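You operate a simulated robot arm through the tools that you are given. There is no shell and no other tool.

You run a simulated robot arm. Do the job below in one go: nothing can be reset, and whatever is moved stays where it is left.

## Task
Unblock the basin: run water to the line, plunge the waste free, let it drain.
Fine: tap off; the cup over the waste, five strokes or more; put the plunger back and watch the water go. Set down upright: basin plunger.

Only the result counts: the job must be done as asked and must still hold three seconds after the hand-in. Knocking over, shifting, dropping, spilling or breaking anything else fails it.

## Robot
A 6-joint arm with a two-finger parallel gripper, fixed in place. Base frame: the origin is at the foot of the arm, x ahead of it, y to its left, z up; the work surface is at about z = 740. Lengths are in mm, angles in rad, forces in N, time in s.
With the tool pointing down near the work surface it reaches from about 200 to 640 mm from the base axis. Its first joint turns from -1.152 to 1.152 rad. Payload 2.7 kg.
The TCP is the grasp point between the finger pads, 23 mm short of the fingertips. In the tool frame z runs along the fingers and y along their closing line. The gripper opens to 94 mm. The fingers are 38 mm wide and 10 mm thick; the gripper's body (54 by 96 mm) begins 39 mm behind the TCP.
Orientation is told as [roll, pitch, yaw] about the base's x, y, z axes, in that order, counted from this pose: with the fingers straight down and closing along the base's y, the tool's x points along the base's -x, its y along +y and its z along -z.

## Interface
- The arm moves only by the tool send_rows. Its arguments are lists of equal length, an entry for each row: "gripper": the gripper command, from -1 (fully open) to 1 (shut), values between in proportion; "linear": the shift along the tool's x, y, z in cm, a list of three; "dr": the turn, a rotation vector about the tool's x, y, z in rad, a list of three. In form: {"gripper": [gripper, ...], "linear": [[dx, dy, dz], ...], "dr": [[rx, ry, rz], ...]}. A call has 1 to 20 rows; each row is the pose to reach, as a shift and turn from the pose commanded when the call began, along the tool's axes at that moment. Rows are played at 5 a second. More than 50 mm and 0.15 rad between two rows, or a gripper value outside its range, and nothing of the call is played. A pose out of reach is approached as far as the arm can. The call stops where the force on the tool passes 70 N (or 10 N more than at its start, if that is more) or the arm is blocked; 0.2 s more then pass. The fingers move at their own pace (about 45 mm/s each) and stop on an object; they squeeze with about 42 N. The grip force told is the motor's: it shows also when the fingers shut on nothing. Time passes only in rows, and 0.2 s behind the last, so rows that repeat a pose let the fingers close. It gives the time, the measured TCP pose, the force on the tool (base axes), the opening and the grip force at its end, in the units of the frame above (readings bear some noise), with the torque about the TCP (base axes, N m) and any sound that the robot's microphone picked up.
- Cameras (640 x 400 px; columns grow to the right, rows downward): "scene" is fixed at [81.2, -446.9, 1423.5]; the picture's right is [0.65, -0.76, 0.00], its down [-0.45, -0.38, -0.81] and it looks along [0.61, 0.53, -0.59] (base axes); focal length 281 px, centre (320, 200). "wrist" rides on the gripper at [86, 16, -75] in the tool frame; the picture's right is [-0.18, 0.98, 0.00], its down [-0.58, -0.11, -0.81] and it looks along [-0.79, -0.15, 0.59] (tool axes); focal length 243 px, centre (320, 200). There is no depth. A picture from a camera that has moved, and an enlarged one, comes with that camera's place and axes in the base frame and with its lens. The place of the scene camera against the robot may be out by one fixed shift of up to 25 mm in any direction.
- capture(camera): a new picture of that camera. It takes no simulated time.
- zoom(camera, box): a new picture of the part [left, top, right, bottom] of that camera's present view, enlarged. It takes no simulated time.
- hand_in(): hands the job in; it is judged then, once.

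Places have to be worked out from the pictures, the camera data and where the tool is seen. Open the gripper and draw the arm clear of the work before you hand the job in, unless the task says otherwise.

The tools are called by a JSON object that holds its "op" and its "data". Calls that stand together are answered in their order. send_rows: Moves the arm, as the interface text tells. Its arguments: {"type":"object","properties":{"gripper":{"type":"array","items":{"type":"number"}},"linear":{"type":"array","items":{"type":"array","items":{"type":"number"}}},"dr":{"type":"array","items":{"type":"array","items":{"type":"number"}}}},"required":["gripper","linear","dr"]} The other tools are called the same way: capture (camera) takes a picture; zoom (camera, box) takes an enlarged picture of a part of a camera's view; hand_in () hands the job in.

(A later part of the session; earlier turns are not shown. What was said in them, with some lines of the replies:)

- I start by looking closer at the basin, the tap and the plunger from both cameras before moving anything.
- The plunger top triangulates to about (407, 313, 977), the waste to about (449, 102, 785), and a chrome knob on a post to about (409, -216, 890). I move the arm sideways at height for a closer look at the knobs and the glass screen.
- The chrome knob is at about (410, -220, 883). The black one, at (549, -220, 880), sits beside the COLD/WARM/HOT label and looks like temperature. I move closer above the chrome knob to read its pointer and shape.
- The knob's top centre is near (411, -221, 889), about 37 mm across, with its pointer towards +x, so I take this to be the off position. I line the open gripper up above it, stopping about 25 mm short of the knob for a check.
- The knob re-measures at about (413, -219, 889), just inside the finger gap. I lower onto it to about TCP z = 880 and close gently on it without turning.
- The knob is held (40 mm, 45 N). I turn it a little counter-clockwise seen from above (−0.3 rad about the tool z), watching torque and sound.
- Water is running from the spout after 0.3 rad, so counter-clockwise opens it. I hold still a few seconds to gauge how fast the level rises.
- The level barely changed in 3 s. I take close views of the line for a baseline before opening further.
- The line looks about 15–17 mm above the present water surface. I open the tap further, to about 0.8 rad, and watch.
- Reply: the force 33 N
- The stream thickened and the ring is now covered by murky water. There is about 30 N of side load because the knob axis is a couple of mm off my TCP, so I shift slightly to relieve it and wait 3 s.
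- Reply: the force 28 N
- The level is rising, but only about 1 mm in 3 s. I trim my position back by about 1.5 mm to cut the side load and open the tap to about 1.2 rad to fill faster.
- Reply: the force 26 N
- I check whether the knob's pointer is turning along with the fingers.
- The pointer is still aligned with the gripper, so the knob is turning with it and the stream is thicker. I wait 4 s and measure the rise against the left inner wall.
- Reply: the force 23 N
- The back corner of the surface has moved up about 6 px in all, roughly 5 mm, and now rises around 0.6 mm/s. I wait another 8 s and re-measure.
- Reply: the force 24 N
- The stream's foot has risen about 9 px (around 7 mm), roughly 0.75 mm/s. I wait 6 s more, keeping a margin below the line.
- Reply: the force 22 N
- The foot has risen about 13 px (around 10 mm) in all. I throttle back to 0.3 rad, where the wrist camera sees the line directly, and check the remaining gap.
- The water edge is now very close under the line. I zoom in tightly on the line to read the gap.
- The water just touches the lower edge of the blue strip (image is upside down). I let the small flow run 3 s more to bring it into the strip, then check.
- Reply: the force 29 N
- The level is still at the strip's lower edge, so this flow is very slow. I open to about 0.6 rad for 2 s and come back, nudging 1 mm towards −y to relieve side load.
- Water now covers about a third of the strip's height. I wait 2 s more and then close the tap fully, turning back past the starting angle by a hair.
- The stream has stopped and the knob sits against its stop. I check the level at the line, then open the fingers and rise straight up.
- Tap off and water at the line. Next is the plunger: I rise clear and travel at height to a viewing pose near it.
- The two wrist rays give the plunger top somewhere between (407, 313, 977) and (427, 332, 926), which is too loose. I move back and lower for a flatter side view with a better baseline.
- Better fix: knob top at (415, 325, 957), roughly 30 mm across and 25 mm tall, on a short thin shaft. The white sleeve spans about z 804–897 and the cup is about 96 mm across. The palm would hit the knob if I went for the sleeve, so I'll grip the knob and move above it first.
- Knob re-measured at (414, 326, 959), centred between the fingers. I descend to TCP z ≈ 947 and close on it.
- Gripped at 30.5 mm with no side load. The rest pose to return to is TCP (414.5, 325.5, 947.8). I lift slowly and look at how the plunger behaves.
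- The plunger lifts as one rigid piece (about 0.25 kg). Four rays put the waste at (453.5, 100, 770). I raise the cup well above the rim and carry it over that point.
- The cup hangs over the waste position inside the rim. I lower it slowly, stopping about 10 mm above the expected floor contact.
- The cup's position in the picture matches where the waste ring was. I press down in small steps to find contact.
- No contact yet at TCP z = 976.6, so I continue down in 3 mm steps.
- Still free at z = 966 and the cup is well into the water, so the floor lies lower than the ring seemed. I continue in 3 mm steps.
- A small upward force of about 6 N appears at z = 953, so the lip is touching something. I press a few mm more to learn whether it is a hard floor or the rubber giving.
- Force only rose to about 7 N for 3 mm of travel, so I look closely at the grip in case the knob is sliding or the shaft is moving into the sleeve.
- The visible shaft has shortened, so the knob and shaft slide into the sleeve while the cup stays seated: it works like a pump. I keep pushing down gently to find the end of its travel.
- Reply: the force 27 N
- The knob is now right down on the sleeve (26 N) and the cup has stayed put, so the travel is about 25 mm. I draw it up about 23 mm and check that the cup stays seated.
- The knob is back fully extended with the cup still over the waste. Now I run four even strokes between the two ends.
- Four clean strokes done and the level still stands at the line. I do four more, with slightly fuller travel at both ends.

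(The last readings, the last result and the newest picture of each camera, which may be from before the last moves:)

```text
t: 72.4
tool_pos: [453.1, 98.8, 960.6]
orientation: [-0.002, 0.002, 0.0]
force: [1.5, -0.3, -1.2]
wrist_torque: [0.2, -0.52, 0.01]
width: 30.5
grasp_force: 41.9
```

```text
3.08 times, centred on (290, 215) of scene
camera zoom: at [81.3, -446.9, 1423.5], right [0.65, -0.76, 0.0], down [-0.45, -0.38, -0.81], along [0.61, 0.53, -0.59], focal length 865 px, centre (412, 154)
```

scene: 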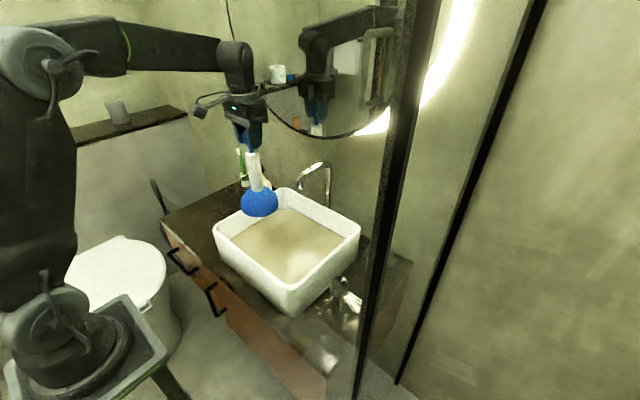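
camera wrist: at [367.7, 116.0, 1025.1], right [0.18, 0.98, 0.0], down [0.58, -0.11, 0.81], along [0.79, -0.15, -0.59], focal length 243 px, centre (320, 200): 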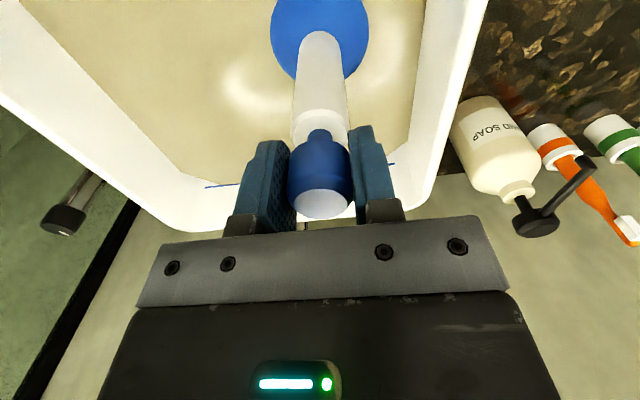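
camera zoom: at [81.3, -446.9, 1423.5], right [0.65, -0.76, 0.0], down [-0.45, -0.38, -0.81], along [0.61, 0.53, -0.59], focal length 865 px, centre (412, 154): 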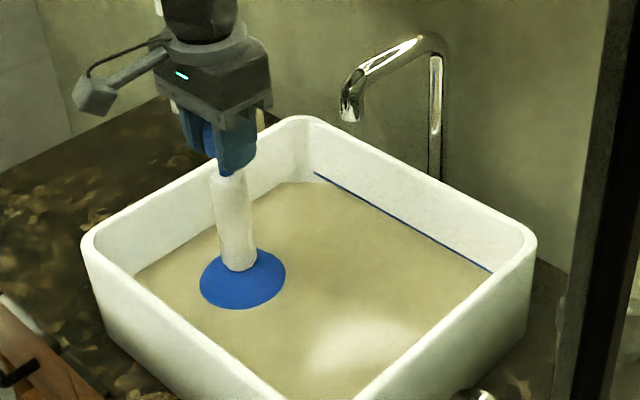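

Nine strokes in all. I check the line closely to see whether the level has begun to move while the cup is still down.

{"op": "zoom", "data": {"camera": "scene", "box": [285, 185, 345, 225]}}

{"op": "zoom", "data": {"camera": "wrist", "box": [200, 140, 290, 200]}}

```text
10.00 times, centred on (315, 205) of scene
camera zoom: at [81.3, -446.9, 1423.5], right [0.65, -0.76, 0.0], down [-0.45, -0.38, -0.81], along [0.61, 0.53, -0.59], focal length 2812 px, centre (370, 150)
```

zoom: 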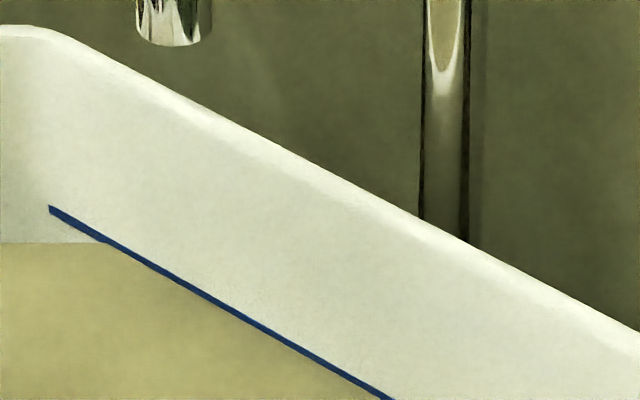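

```text
6.67 times, centred on (245, 170) of wrist
camera zoom: at [367.1, 115.9, 1035.1], right [0.18, 0.98, 0.0], down [0.58, -0.11, 0.81], along [0.79, -0.15, -0.59], focal length 1618 px, centre (820, 400)
```

zoom: 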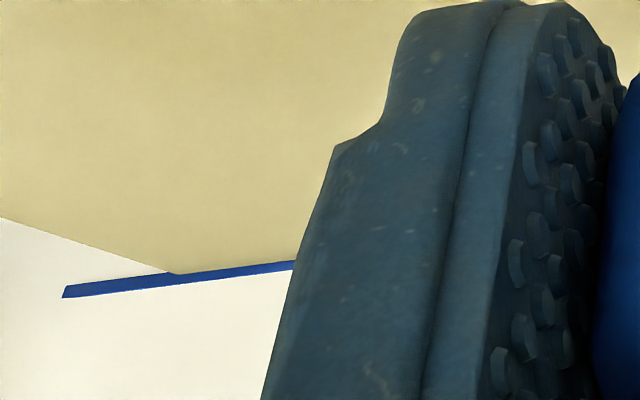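

Level unchanged with the cup still covering the hole. I lift the cup straight up 60 mm and wait to see whether the waste is open.

{"op": "send_rows", "data": {"gripper": [1, 1, 1, 1, 1, 1, 1, 1, 1, 1, 1, 1, 1, 1, 1], "linear": [[0, 0, -1], [0, 0, -2], [0, 0, -3], [0, 0, -4], [0, 0, -5], [0, 0, -6], [0, 0, -6], [0, 0, -6], [0, 0, -6], [0, 0, -6], [0, 0, -6], [0, 0, -6], [0, 0, -6], [0, 0, -6], [0, 0, -6]], "dr": [[0, 0, 0], [0, 0, 0], [0, 0, 0], [0, 0, 0], [0, 0, 0], [0, 0, 0], [0, 0, 0], [0, 0, 0], [0, 0, 0], [0, 0, 0], [0, 0, 0], [0, 0, 0], [0, 0, 0], [0, 0, 0], [0, 0, 0]]}}

{"op": "zoom", "data": {"camera": "scene", "box": [220, 150, 360, 280]}}

{"op": "zoom", "data": {"camera": "scene", "box": [285, 185, 345, 225]}}

```text
t: 75.6
tool_pos: [454.2, 99.8, 1020.2]
orientation: [0.001, 0.0, -0.003]
force: [0.1, -0.2, -2.9]
wrist_torque: [-0.01, 0.02, 0.03]
width: 30.4
grasp_force: 42.3
```

```text
3.08 times, centred on (290, 215) of scene
camera zoom: at [81.2, -446.9, 1423.5], right [0.65, -0.76, 0.0], down [-0.45, -0.38, -0.81], along [0.61, 0.53, -0.59], focal length 865 px, centre (412, 154)
```

zoom: 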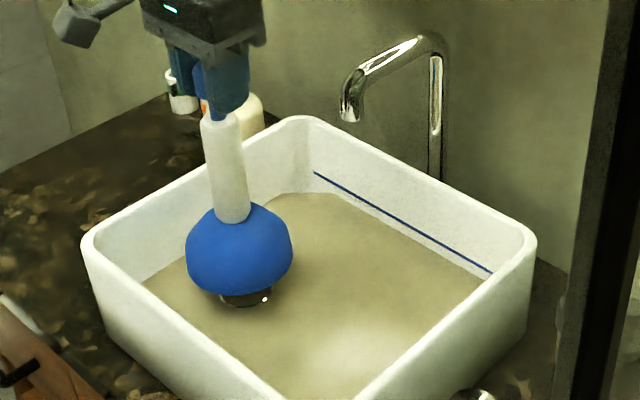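

```text
10.00 times, centred on (315, 205) of scene
camera zoom: at [81.2, -446.9, 1423.5], right [0.65, -0.76, 0.0], down [-0.45, -0.38, -0.81], along [0.61, 0.53, -0.59], focal length 2812 px, centre (370, 150)
```

zoom: 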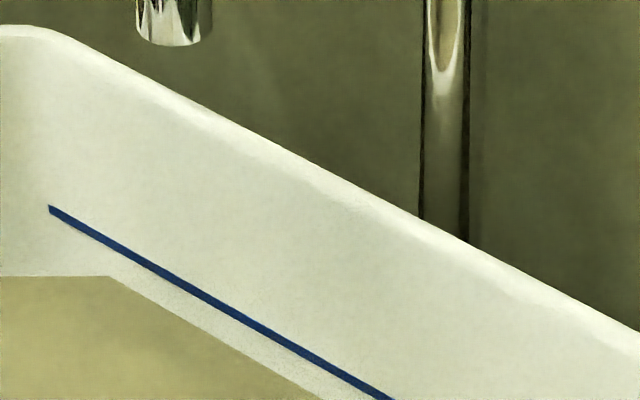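

The water has dropped well below the line and the waste ring shows again, so it is free. I raise the plunger clear of the rim, let it hang a moment over the basin, and carry it back above its old spot.

{"op": "send_rows", "data": {"gripper": [1, 1, 1, 1, 1, 1, 1, 1, 1, 1, 1, 1, 1, 1, 1, 1, 1, 1, 1, 1], "linear": [[0, 0, -2], [0, 0, -5], [0, 0, -8], [0, 0, -11], [0, 0, -11], [0, 0, -11], [0, 0, -11], [0.2, 1, -11], [0.6, 3.5, -11], [1.2, 6.5, -11], [1.8, 10, -11], [2.4, 13.5, -11], [3, 17, -11], [3.5, 20, -11], [3.8, 21.8, -11], [3.94, 22.55, -11], [3.94, 22.55, -11], [3.94, 22.55, -8], [3.94, 22.55, -5], [3.94, 22.55, -5]], "dr": [[0, 0, 0], [0, 0, 0], [0, 0, 0], [0, 0, 0], [0, 0, 0], [0, 0, 0], [0, 0, 0], [0, 0, 0], [0, 0, 0], [0, 0, 0], [0, 0, 0], [0, 0, 0], [0, 0, 0], [0, 0, 0], [0, 0, 0], [0, 0, 0], [0, 0, 0], [0, 0, 0], [0, 0, 0], [0, 0, 0]]}}

{"op": "capture", "data": {"camera": "wrist"}}

{"op": "zoom", "data": {"camera": "scene", "box": [160, 110, 360, 280]}}

```text
t: 79.8
tool_pos: [415.1, 326.2, 1071.5]
orientation: [-0.001, 0.0, -0.001]
force: [0.3, 0.8, -3.2]
wrist_torque: [0.02, -0.01, -0.03]
width: 30.1
grasp_force: 42.7
```

```text
taken
camera wrist: at [328.5, 341.9, 1146.8], right [0.18, 0.98, 0.0], down [0.58, -0.11, 0.81], along [0.79, -0.15, -0.59], focal length 243 px, centre (320, 200)
```

wrist: 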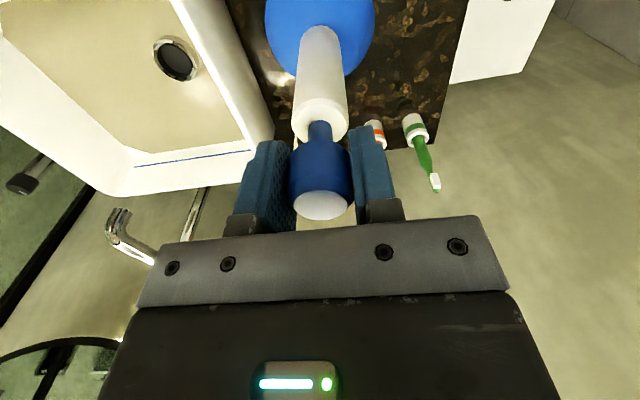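

```text
2.35 times, centred on (260, 195) of scene
camera zoom: at [81.2, -446.9, 1423.5], right [0.65, -0.76, 0.0], down [-0.45, -0.38, -0.81], along [0.61, 0.53, -0.59], focal length 662 px, centre (461, 212)
```

zoom: 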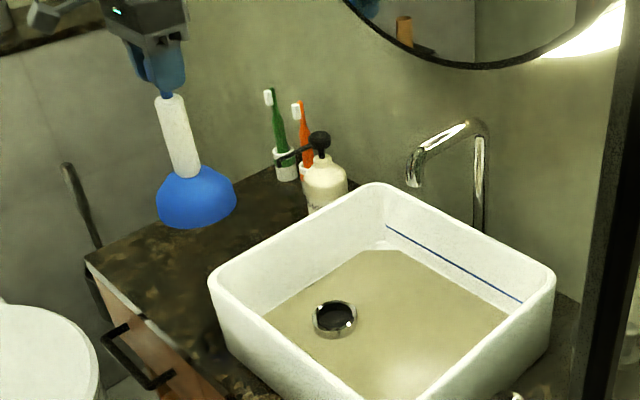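

The waste is open and the basin is draining. The cup is over its old spot, so I lower it slowly to the recorded rest height.

{"op": "send_rows", "data": {"gripper": [1, 1, 1, 1, 1, 1, 1, 1], "linear": [[0, 0, 3], [0, 0, 6], [0, 0, 9], [0, 0, 10.5], [0, 0, 11.5], [0, 0, 12], [0, 0, 12.3], [0, 0, 12.3]], "dr": [[0, 0, 0], [0, 0, 0], [0, 0, 0], [0, 0, 0], [0, 0, 0], [0, 0, 0], [0, 0, 0], [0, 0, 0]]}}

{"op": "zoom", "data": {"camera": "wrist", "box": [230, 0, 410, 230]}}

{"op": "zoom", "data": {"camera": "scene", "box": [160, 110, 360, 280]}}

```text
t: 81.6
tool_pos: [414.7, 325.8, 948.2]
orientation: [-0.001, 0.0, 0.0]
force: [-0.2, -0.6, -2.8]
wrist_torque: [-0.01, -0.01, 0.0]
width: 30.2
grasp_force: 42.5
```

```text
1.74 times, centred on (320, 115) of wrist
camera zoom: at [328.3, 341.7, 1022.7], right [0.18, 0.98, 0.0], down [0.58, -0.11, 0.81], along [0.79, -0.15, -0.59], focal length 422 px, centre (320, 348)
```

zoom: 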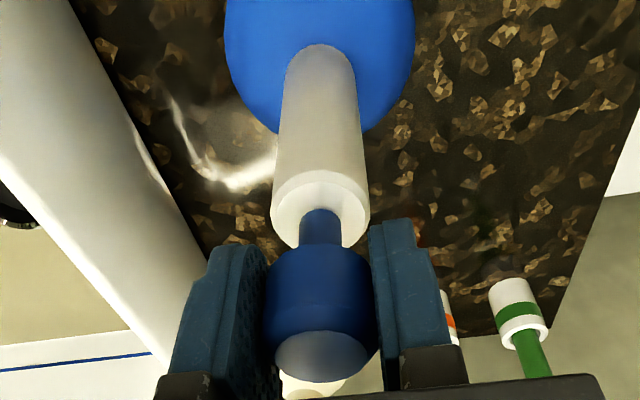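

```text
2.35 times, centred on (260, 195) of scene
camera zoom: at [81.2, -446.9, 1423.5], right [0.65, -0.76, 0.0], down [-0.45, -0.38, -0.81], along [0.61, 0.53, -0.59], focal length 662 px, centre (461, 212)
```

zoom: 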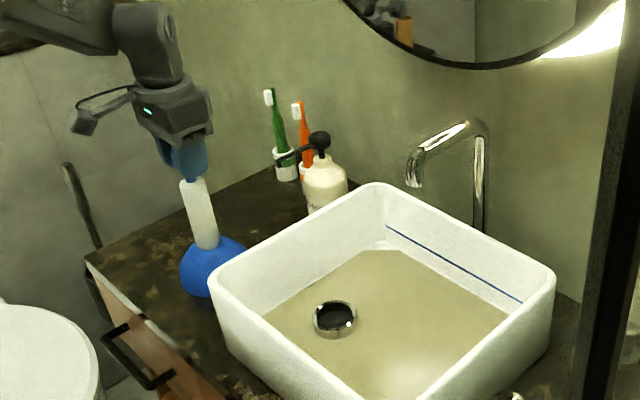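

The weight is still on the gripper (−2.8 N), so the cup is a hair above the counter. I lower in 1 mm steps until the weight comes off.

{"op": "send_rows", "data": {"gripper": [1, 1, 1, 1], "linear": [[0, 0, 0.1], [0, 0, 0.2], [0, 0, 0.25], [0, 0, 0.25]], "dr": [[0, 0, 0], [0, 0, 0], [0, 0, 0], [0, 0, 0]]}}

```text
t: 82.6
tool_pos: [413.6, 325.6, 944.6]
orientation: [0.001, 0.002, -0.001]
force: [-0.5, 0.2, 1.6]
wrist_torque: [0.05, -0.14, -0.02]
width: 30.3
grasp_force: 41.5
```

The weight is off (+1.6 N), so the cup is seated. I open the fingers, wait, and rise straight up.

{"op": "send_rows", "data": {"gripper": [0, -0.5, -1, -1, -1, -1, -1, -1, -1, -1], "linear": [[0, 0, 0], [0, 0, 0], [0, 0, 0], [0, 0, 0], [0, 0, 0], [0, 0, 0], [0, 0, -2], [0, 0, -5], [0, 0, -9], [0, 0, -13]], "dr": [[0, 0, 0], [0, 0, 0], [0, 0, 0], [0, 0, 0], [0, 0, 0], [0, 0, 0], [0, 0, 0], [0, 0, 0], [0, 0, 0], [0, 0, 0]]}}

{"op": "capture", "data": {"camera": "wrist"}}

{"op": "zoom", "data": {"camera": "scene", "box": [160, 110, 360, 280]}}

```text
t: 84.8
tool_pos: [414.4, 324.8, 1076.9]
orientation: [0.0, 0.0, 0.0]
force: [-0.1, 0.5, -0.1]
wrist_torque: [0.0, 0.02, 0.03]
width: 94.1
grasp_force: 0.0
```

```text
taken
camera wrist: at [327.9, 341.2, 1151.6], right [0.18, 0.98, 0.0], down [0.58, -0.11, 0.81], along [0.79, -0.15, -0.59], focal length 243 px, centre (320, 200)
```

wrist: 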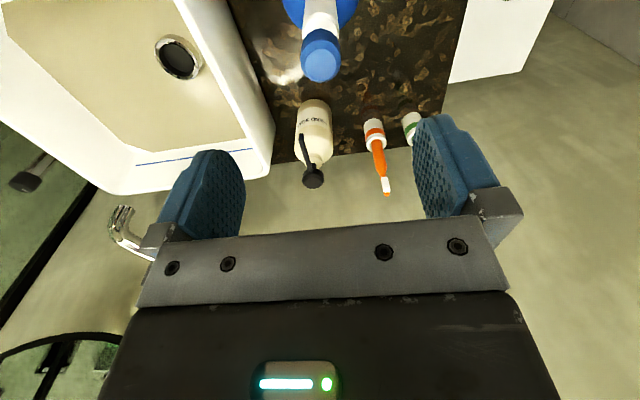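

```text
2.35 times, centred on (260, 195) of scene
camera zoom: at [81.2, -446.9, 1423.5], right [0.65, -0.76, 0.0], down [-0.45, -0.38, -0.81], along [0.61, 0.53, -0.59], focal length 662 px, centre (461, 212)
```

zoom: 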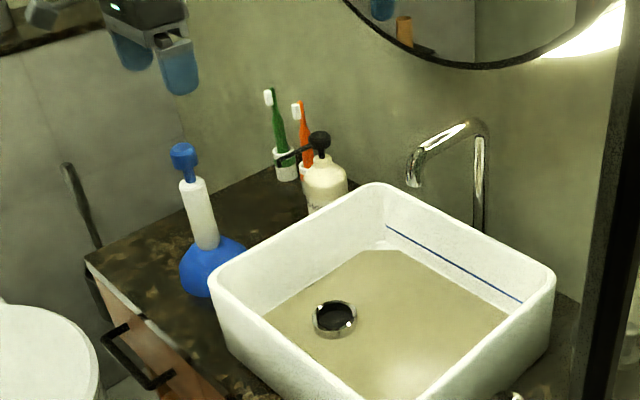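

The plunger stands upright in its place. I move the arm clear towards its starting pose and then compare the basin over time to watch the water go.

{"op": "send_rows", "data": {"gripper": [-1, -1, -1, -1, -1, -1, -1, -1, -1], "linear": [[0, 0, -3], [0, 0, -6], [0, 0, -9], [1, -3, -12], [2, -6, -13], [3, -9, -13], [4, -12, -13], [5, -15, -13], [5, -15, -13]], "dr": [[0, 0, 0], [0, 0, 0], [0, 0, 0], [0, 0, 0], [0, 0, 0], [0, 0, 0], [0, 0, 0], [0, 0, 0], [0, 0, 0]]}}

{"op": "zoom", "data": {"camera": "scene", "box": [205, 180, 365, 290]}}

{"op": "zoom", "data": {"camera": "wrist", "box": [100, 0, 400, 180]}}

```text
t: 86.8
tool_pos: [362.8, 174.7, 1205.8]
orientation: [0.0, 0.0, 0.0]
force: [0.3, -0.6, -0.2]
wrist_torque: [0.02, 0.0, -0.03]
width: 94.0
grasp_force: 0.1
```

```text
3.64 times, centred on (285, 235) of scene
camera zoom: at [81.2, -447.0, 1423.5], right [0.65, -0.76, 0.0], down [-0.45, -0.38, -0.81], along [0.61, 0.53, -0.59], focal length 1023 px, centre (447, 73)
```

zoom: 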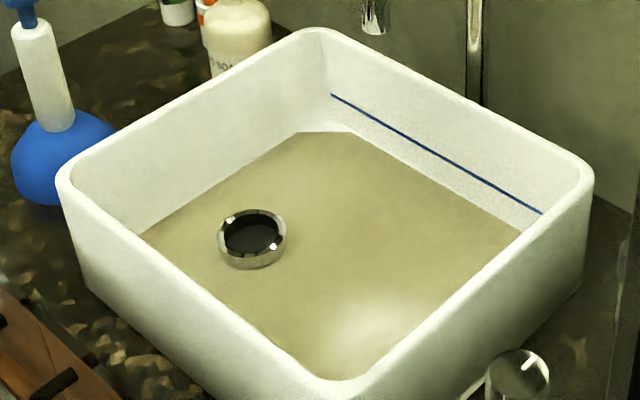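

```text
2.13 times, centred on (250, 90) of wrist
camera zoom: at [277.3, 190.7, 1280.0], right [0.18, 0.98, 0.0], down [0.58, -0.11, 0.81], along [0.79, -0.15, -0.59], focal length 518 px, centre (469, 435)
```

zoom: 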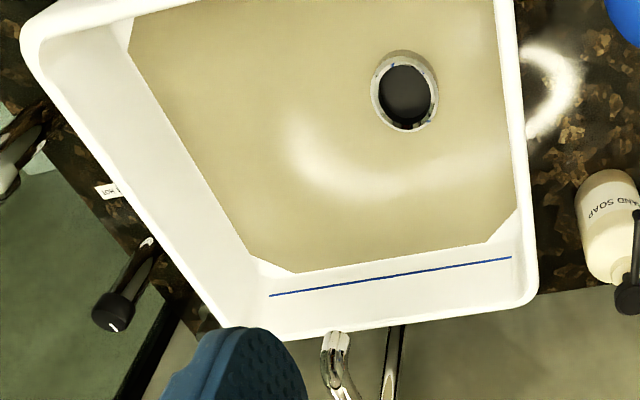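

The raised waste ring now stands well clear of the water, so the level keeps falling. I wait and compare again.

{"op": "send_rows", "data": {"gripper": [-1, -1, -1, -1, -1, -1, -1, -1, -1, -1, -1, -1, -1, -1, -1, -1, -1, -1, -1, -1], "linear": [[0, 0, 0], [0, 0, 0], [0, 0, 0], [0, 0, 0], [0, 0, 0], [0, 0, 0], [0, 0, 0], [0, 0, 0], [0, 0, 0], [0, 0, 0], [0, 0, 0], [0, 0, 0], [0, 0, 0], [0, 0, 0], [0, 0, 0], [0, 0, 0], [0, 0, 0], [0, 0, 0], [0, 0, 0], [0, 0, 0]], "dr": [[0, 0, 0], [0, 0, 0], [0, 0, 0], [0, 0, 0], [0, 0, 0], [0, 0, 0], [0, 0, 0], [0, 0, 0], [0, 0, 0], [0, 0, 0], [0, 0, 0], [0, 0, 0], [0, 0, 0], [0, 0, 0], [0, 0, 0], [0, 0, 0], [0, 0, 0], [0, 0, 0], [0, 0, 0], [0, 0, 0]]}}

{"op": "zoom", "data": {"camera": "scene", "box": [205, 180, 365, 290]}}

{"op": "zoom", "data": {"camera": "wrist", "box": [100, 0, 400, 180]}}

```text
t: 91.0
tool_pos: [364.3, 174.6, 1204.6]
orientation: [0.0, 0.0, 0.001]
force: [-1.0, 0.4, -0.1]
wrist_torque: [0.04, -0.06, 0.0]
width: 94.0
grasp_force: 0.1
```

```text
3.64 times, centred on (285, 235) of scene
camera zoom: at [81.2, -446.9, 1423.5], right [0.65, -0.76, 0.0], down [-0.45, -0.38, -0.81], along [0.61, 0.53, -0.59], focal length 1023 px, centre (447, 73)
```

zoom: 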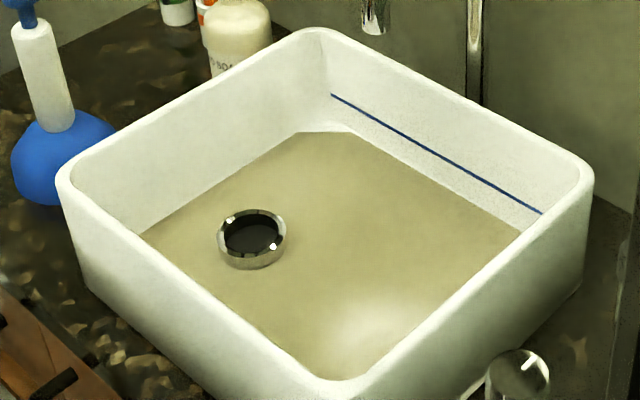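

```text
2.13 times, centred on (250, 90) of wrist
camera zoom: at [277.4, 191.1, 1280.0], right [0.18, 0.98, 0.0], down [0.58, -0.11, 0.81], along [0.79, -0.15, -0.59], focal length 518 px, centre (469, 435)
```

zoom: 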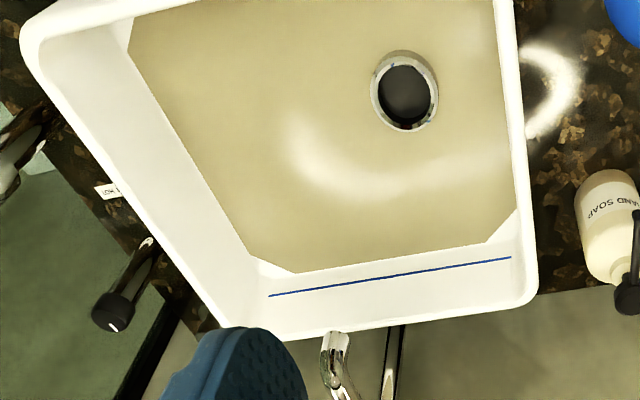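

No change between t = 86.8 and 91, so it has either emptied or stopped. I zoom in on the ring and corners to tell a bare floor from standing water.

{"op": "zoom", "data": {"camera": "scene", "box": [250, 225, 290, 255]}}

{"op": "zoom", "data": {"camera": "scene", "box": [270, 195, 345, 245]}}

{"op": "zoom", "data": {"camera": "wrist", "box": [260, 10, 320, 70]}}

```text
13.33 times, centred on (270, 240) of scene
camera zoom: at [81.2, -446.9, 1423.5], right [0.65, -0.76, 0.0], down [-0.45, -0.38, -0.81], along [0.61, 0.53, -0.59], focal length 3750 px, centre (987, -333)
```

zoom: 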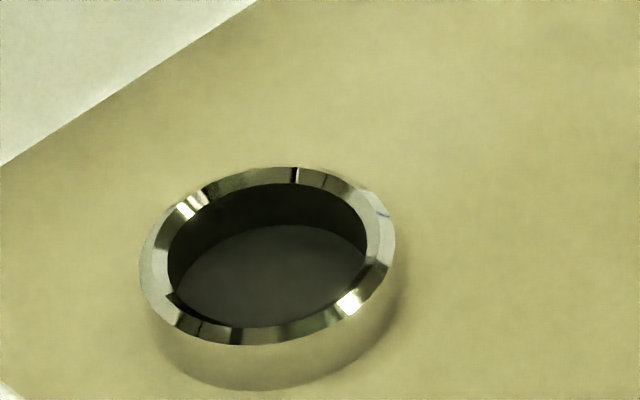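

```text
8.00 times, centred on (308, 220) of scene
camera zoom: at [81.2, -446.9, 1423.5], right [0.65, -0.76, 0.0], down [-0.45, -0.38, -0.81], along [0.61, 0.53, -0.59], focal length 2250 px, centre (420, 40)
```

zoom: 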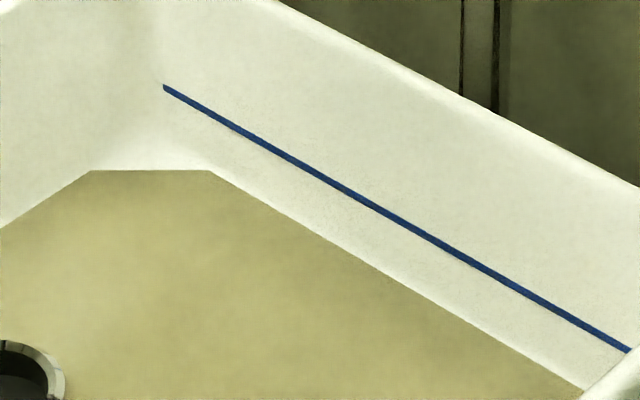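

```text
6.67 times, centred on (290, 40) of wrist
camera zoom: at [277.4, 191.1, 1280.0], right [0.18, 0.98, 0.0], down [0.58, -0.11, 0.81], along [0.79, -0.15, -0.59], focal length 1618 px, centre (520, 1267)
```

zoom: 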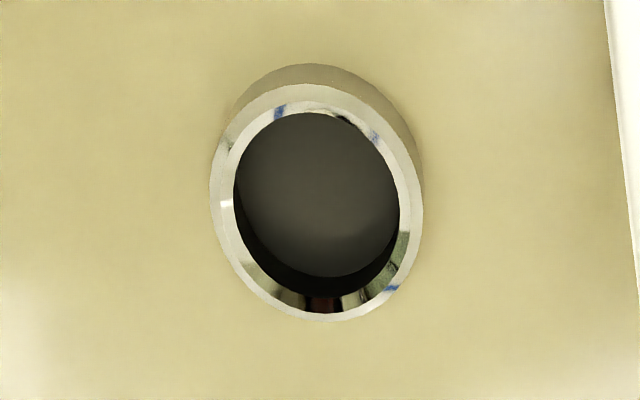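

The ring stands about 13 mm proud of the beige surface. I need the surface height itself, so I take a second wrist view from the side, which also gives time to see any further change.

{"op": "send_rows", "data": {"gripper": [-1, -1, -1, -1, -1, -1, -1, -1, -1, -1, -1, -1, -1, -1, -1, -1], "linear": [[0, -4, 0], [0, -8, 0], [0, -12, 0], [0, -16, 0], [0, -20, 0], [0, -24, 0], [0, -24, 0], [0, -24, 0], [0, -24, 0], [0, -24, 0], [0, -24, 0], [0, -24, 0], [0, -24, 0], [0, -24, 0], [0, -24, 0], [0, -24, 0]], "dr": [[0, 0, 0], [0, 0, 0], [0, 0, 0], [0, 0, 0], [0, 0, 0], [0, 0, 0], [0, 0, 0], [0, 0, 0], [0, 0, 0], [0, 0, 0], [0, 0, 0], [0, 0, 0], [0, 0, 0], [0, 0, 0], [0, 0, 0], [0, 0, 0]]}}

{"op": "capture", "data": {"camera": "wrist"}}

{"op": "zoom", "data": {"camera": "wrist", "box": [280, 0, 520, 150]}}

{"op": "zoom", "data": {"camera": "scene", "box": [205, 180, 365, 290]}}

```text
t: 94.4
tool_pos: [363.9, -64.9, 1206.2]
orientation: [0.0, 0.001, -0.001]
force: [0.0, -0.1, -0.1]
wrist_torque: [-0.02, -0.02, 0.0]
width: 94.0
grasp_force: 0.1
```

```text
taken
camera wrist: at [277.7, -48.9, 1279.7], right [0.18, 0.98, 0.0], down [0.58, -0.11, 0.81], along [0.79, -0.15, -0.59], focal length 243 px, centre (320, 200)
```

wrist: 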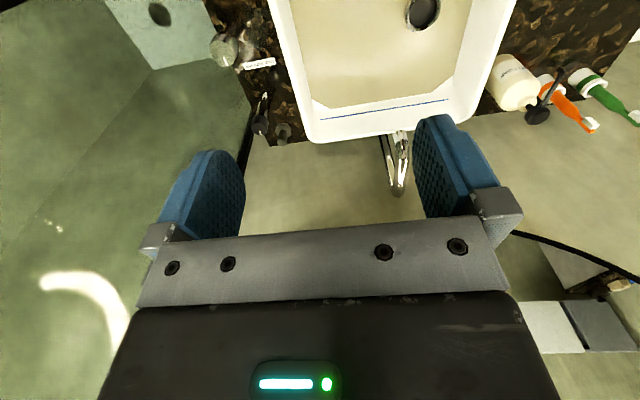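

```text
2.67 times, centred on (400, 75) of wrist
camera zoom: at [277.7, -48.9, 1279.7], right [0.18, 0.98, 0.0], down [0.58, -0.11, 0.81], along [0.79, -0.15, -0.59], focal length 647 px, centre (107, 533)
```

zoom: 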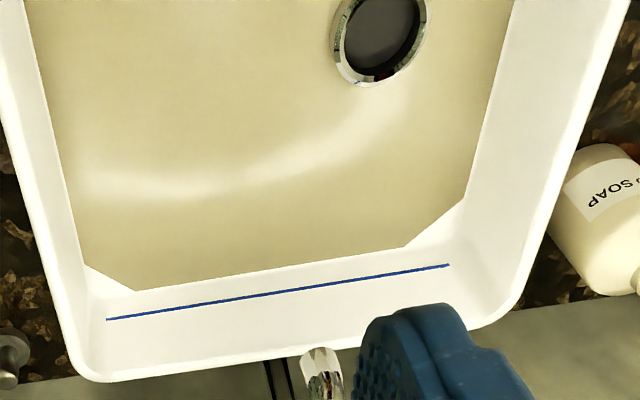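

```text
3.64 times, centred on (285, 235) of scene
camera zoom: at [81.2, -446.9, 1423.5], right [0.65, -0.76, 0.0], down [-0.45, -0.38, -0.81], along [0.61, 0.53, -0.59], focal length 1023 px, centre (447, 73)
```

zoom: 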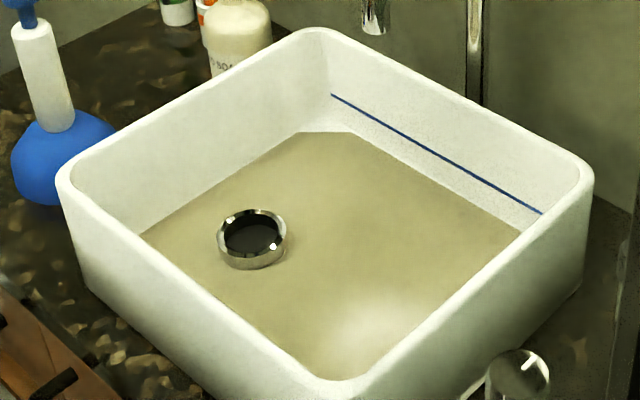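

Triangulating the surface corners gives z ≈ 746–753, which matches the floor height where the cup touched, so the basin has emptied. I do a last check of the tap knob and plunger.

{"op": "zoom", "data": {"camera": "wrist", "box": [190, 20, 300, 150]}}

{"op": "zoom", "data": {"camera": "scene", "box": [160, 140, 380, 330]}}

```text
3.08 times, centred on (245, 85) of wrist
camera zoom: at [277.7, -48.9, 1279.7], right [0.18, 0.98, 0.0], down [0.58, -0.11, 0.81], along [0.79, -0.15, -0.59], focal length 746 px, centre (551, 554)
```

zoom: 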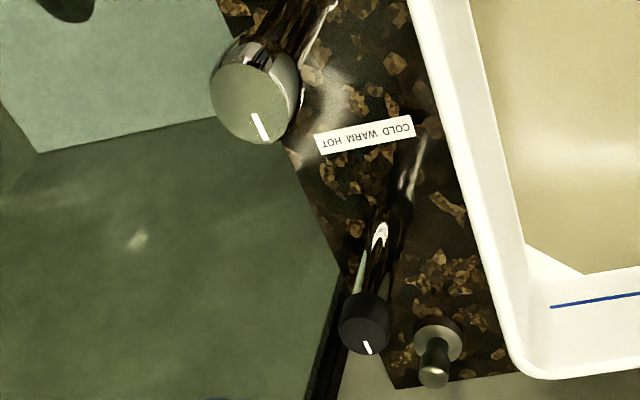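

```text
2.11 times, centred on (270, 235) of scene
camera zoom: at [81.2, -446.9, 1423.5], right [0.65, -0.76, 0.0], down [-0.45, -0.38, -0.81], along [0.61, 0.53, -0.59], focal length 592 px, centre (425, 126)
```

zoom: 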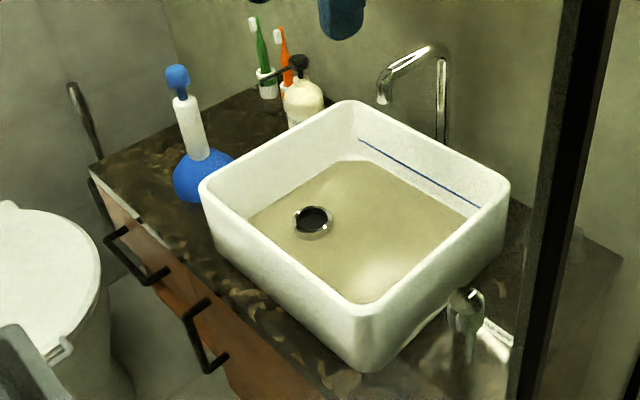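

The tap pointer is back at off with no stream. The plunger stands upright in its place, the other objects are unmoved, and the basin is drained with the gripper open and high above the work. I hand the job in.

{"op": "hand_in", "data": {}}

```text
The job is handed in.
```

The basin is unblocked and has drained, and I've handed the job in.

- **Filling:** I ran water until it reached the blue line, then turned the tap off. The knob is back at its starting mark and no water is running.
- **Plunging:** With the cup over the waste I made nine strokes. The level began to fall when I lifted the cup away.
- **Draining:** The visible surface stopped falling at about z = 750, the same height where the cup touched the basin floor. It still looks beige, so a thin film may be left, but I saw no standing water.
- **Plunger:** It stands upright within about 1 mm of where it was.

I saw nothing else moved, and no water outside the basin. The gripper is open and the arm is well above the work.
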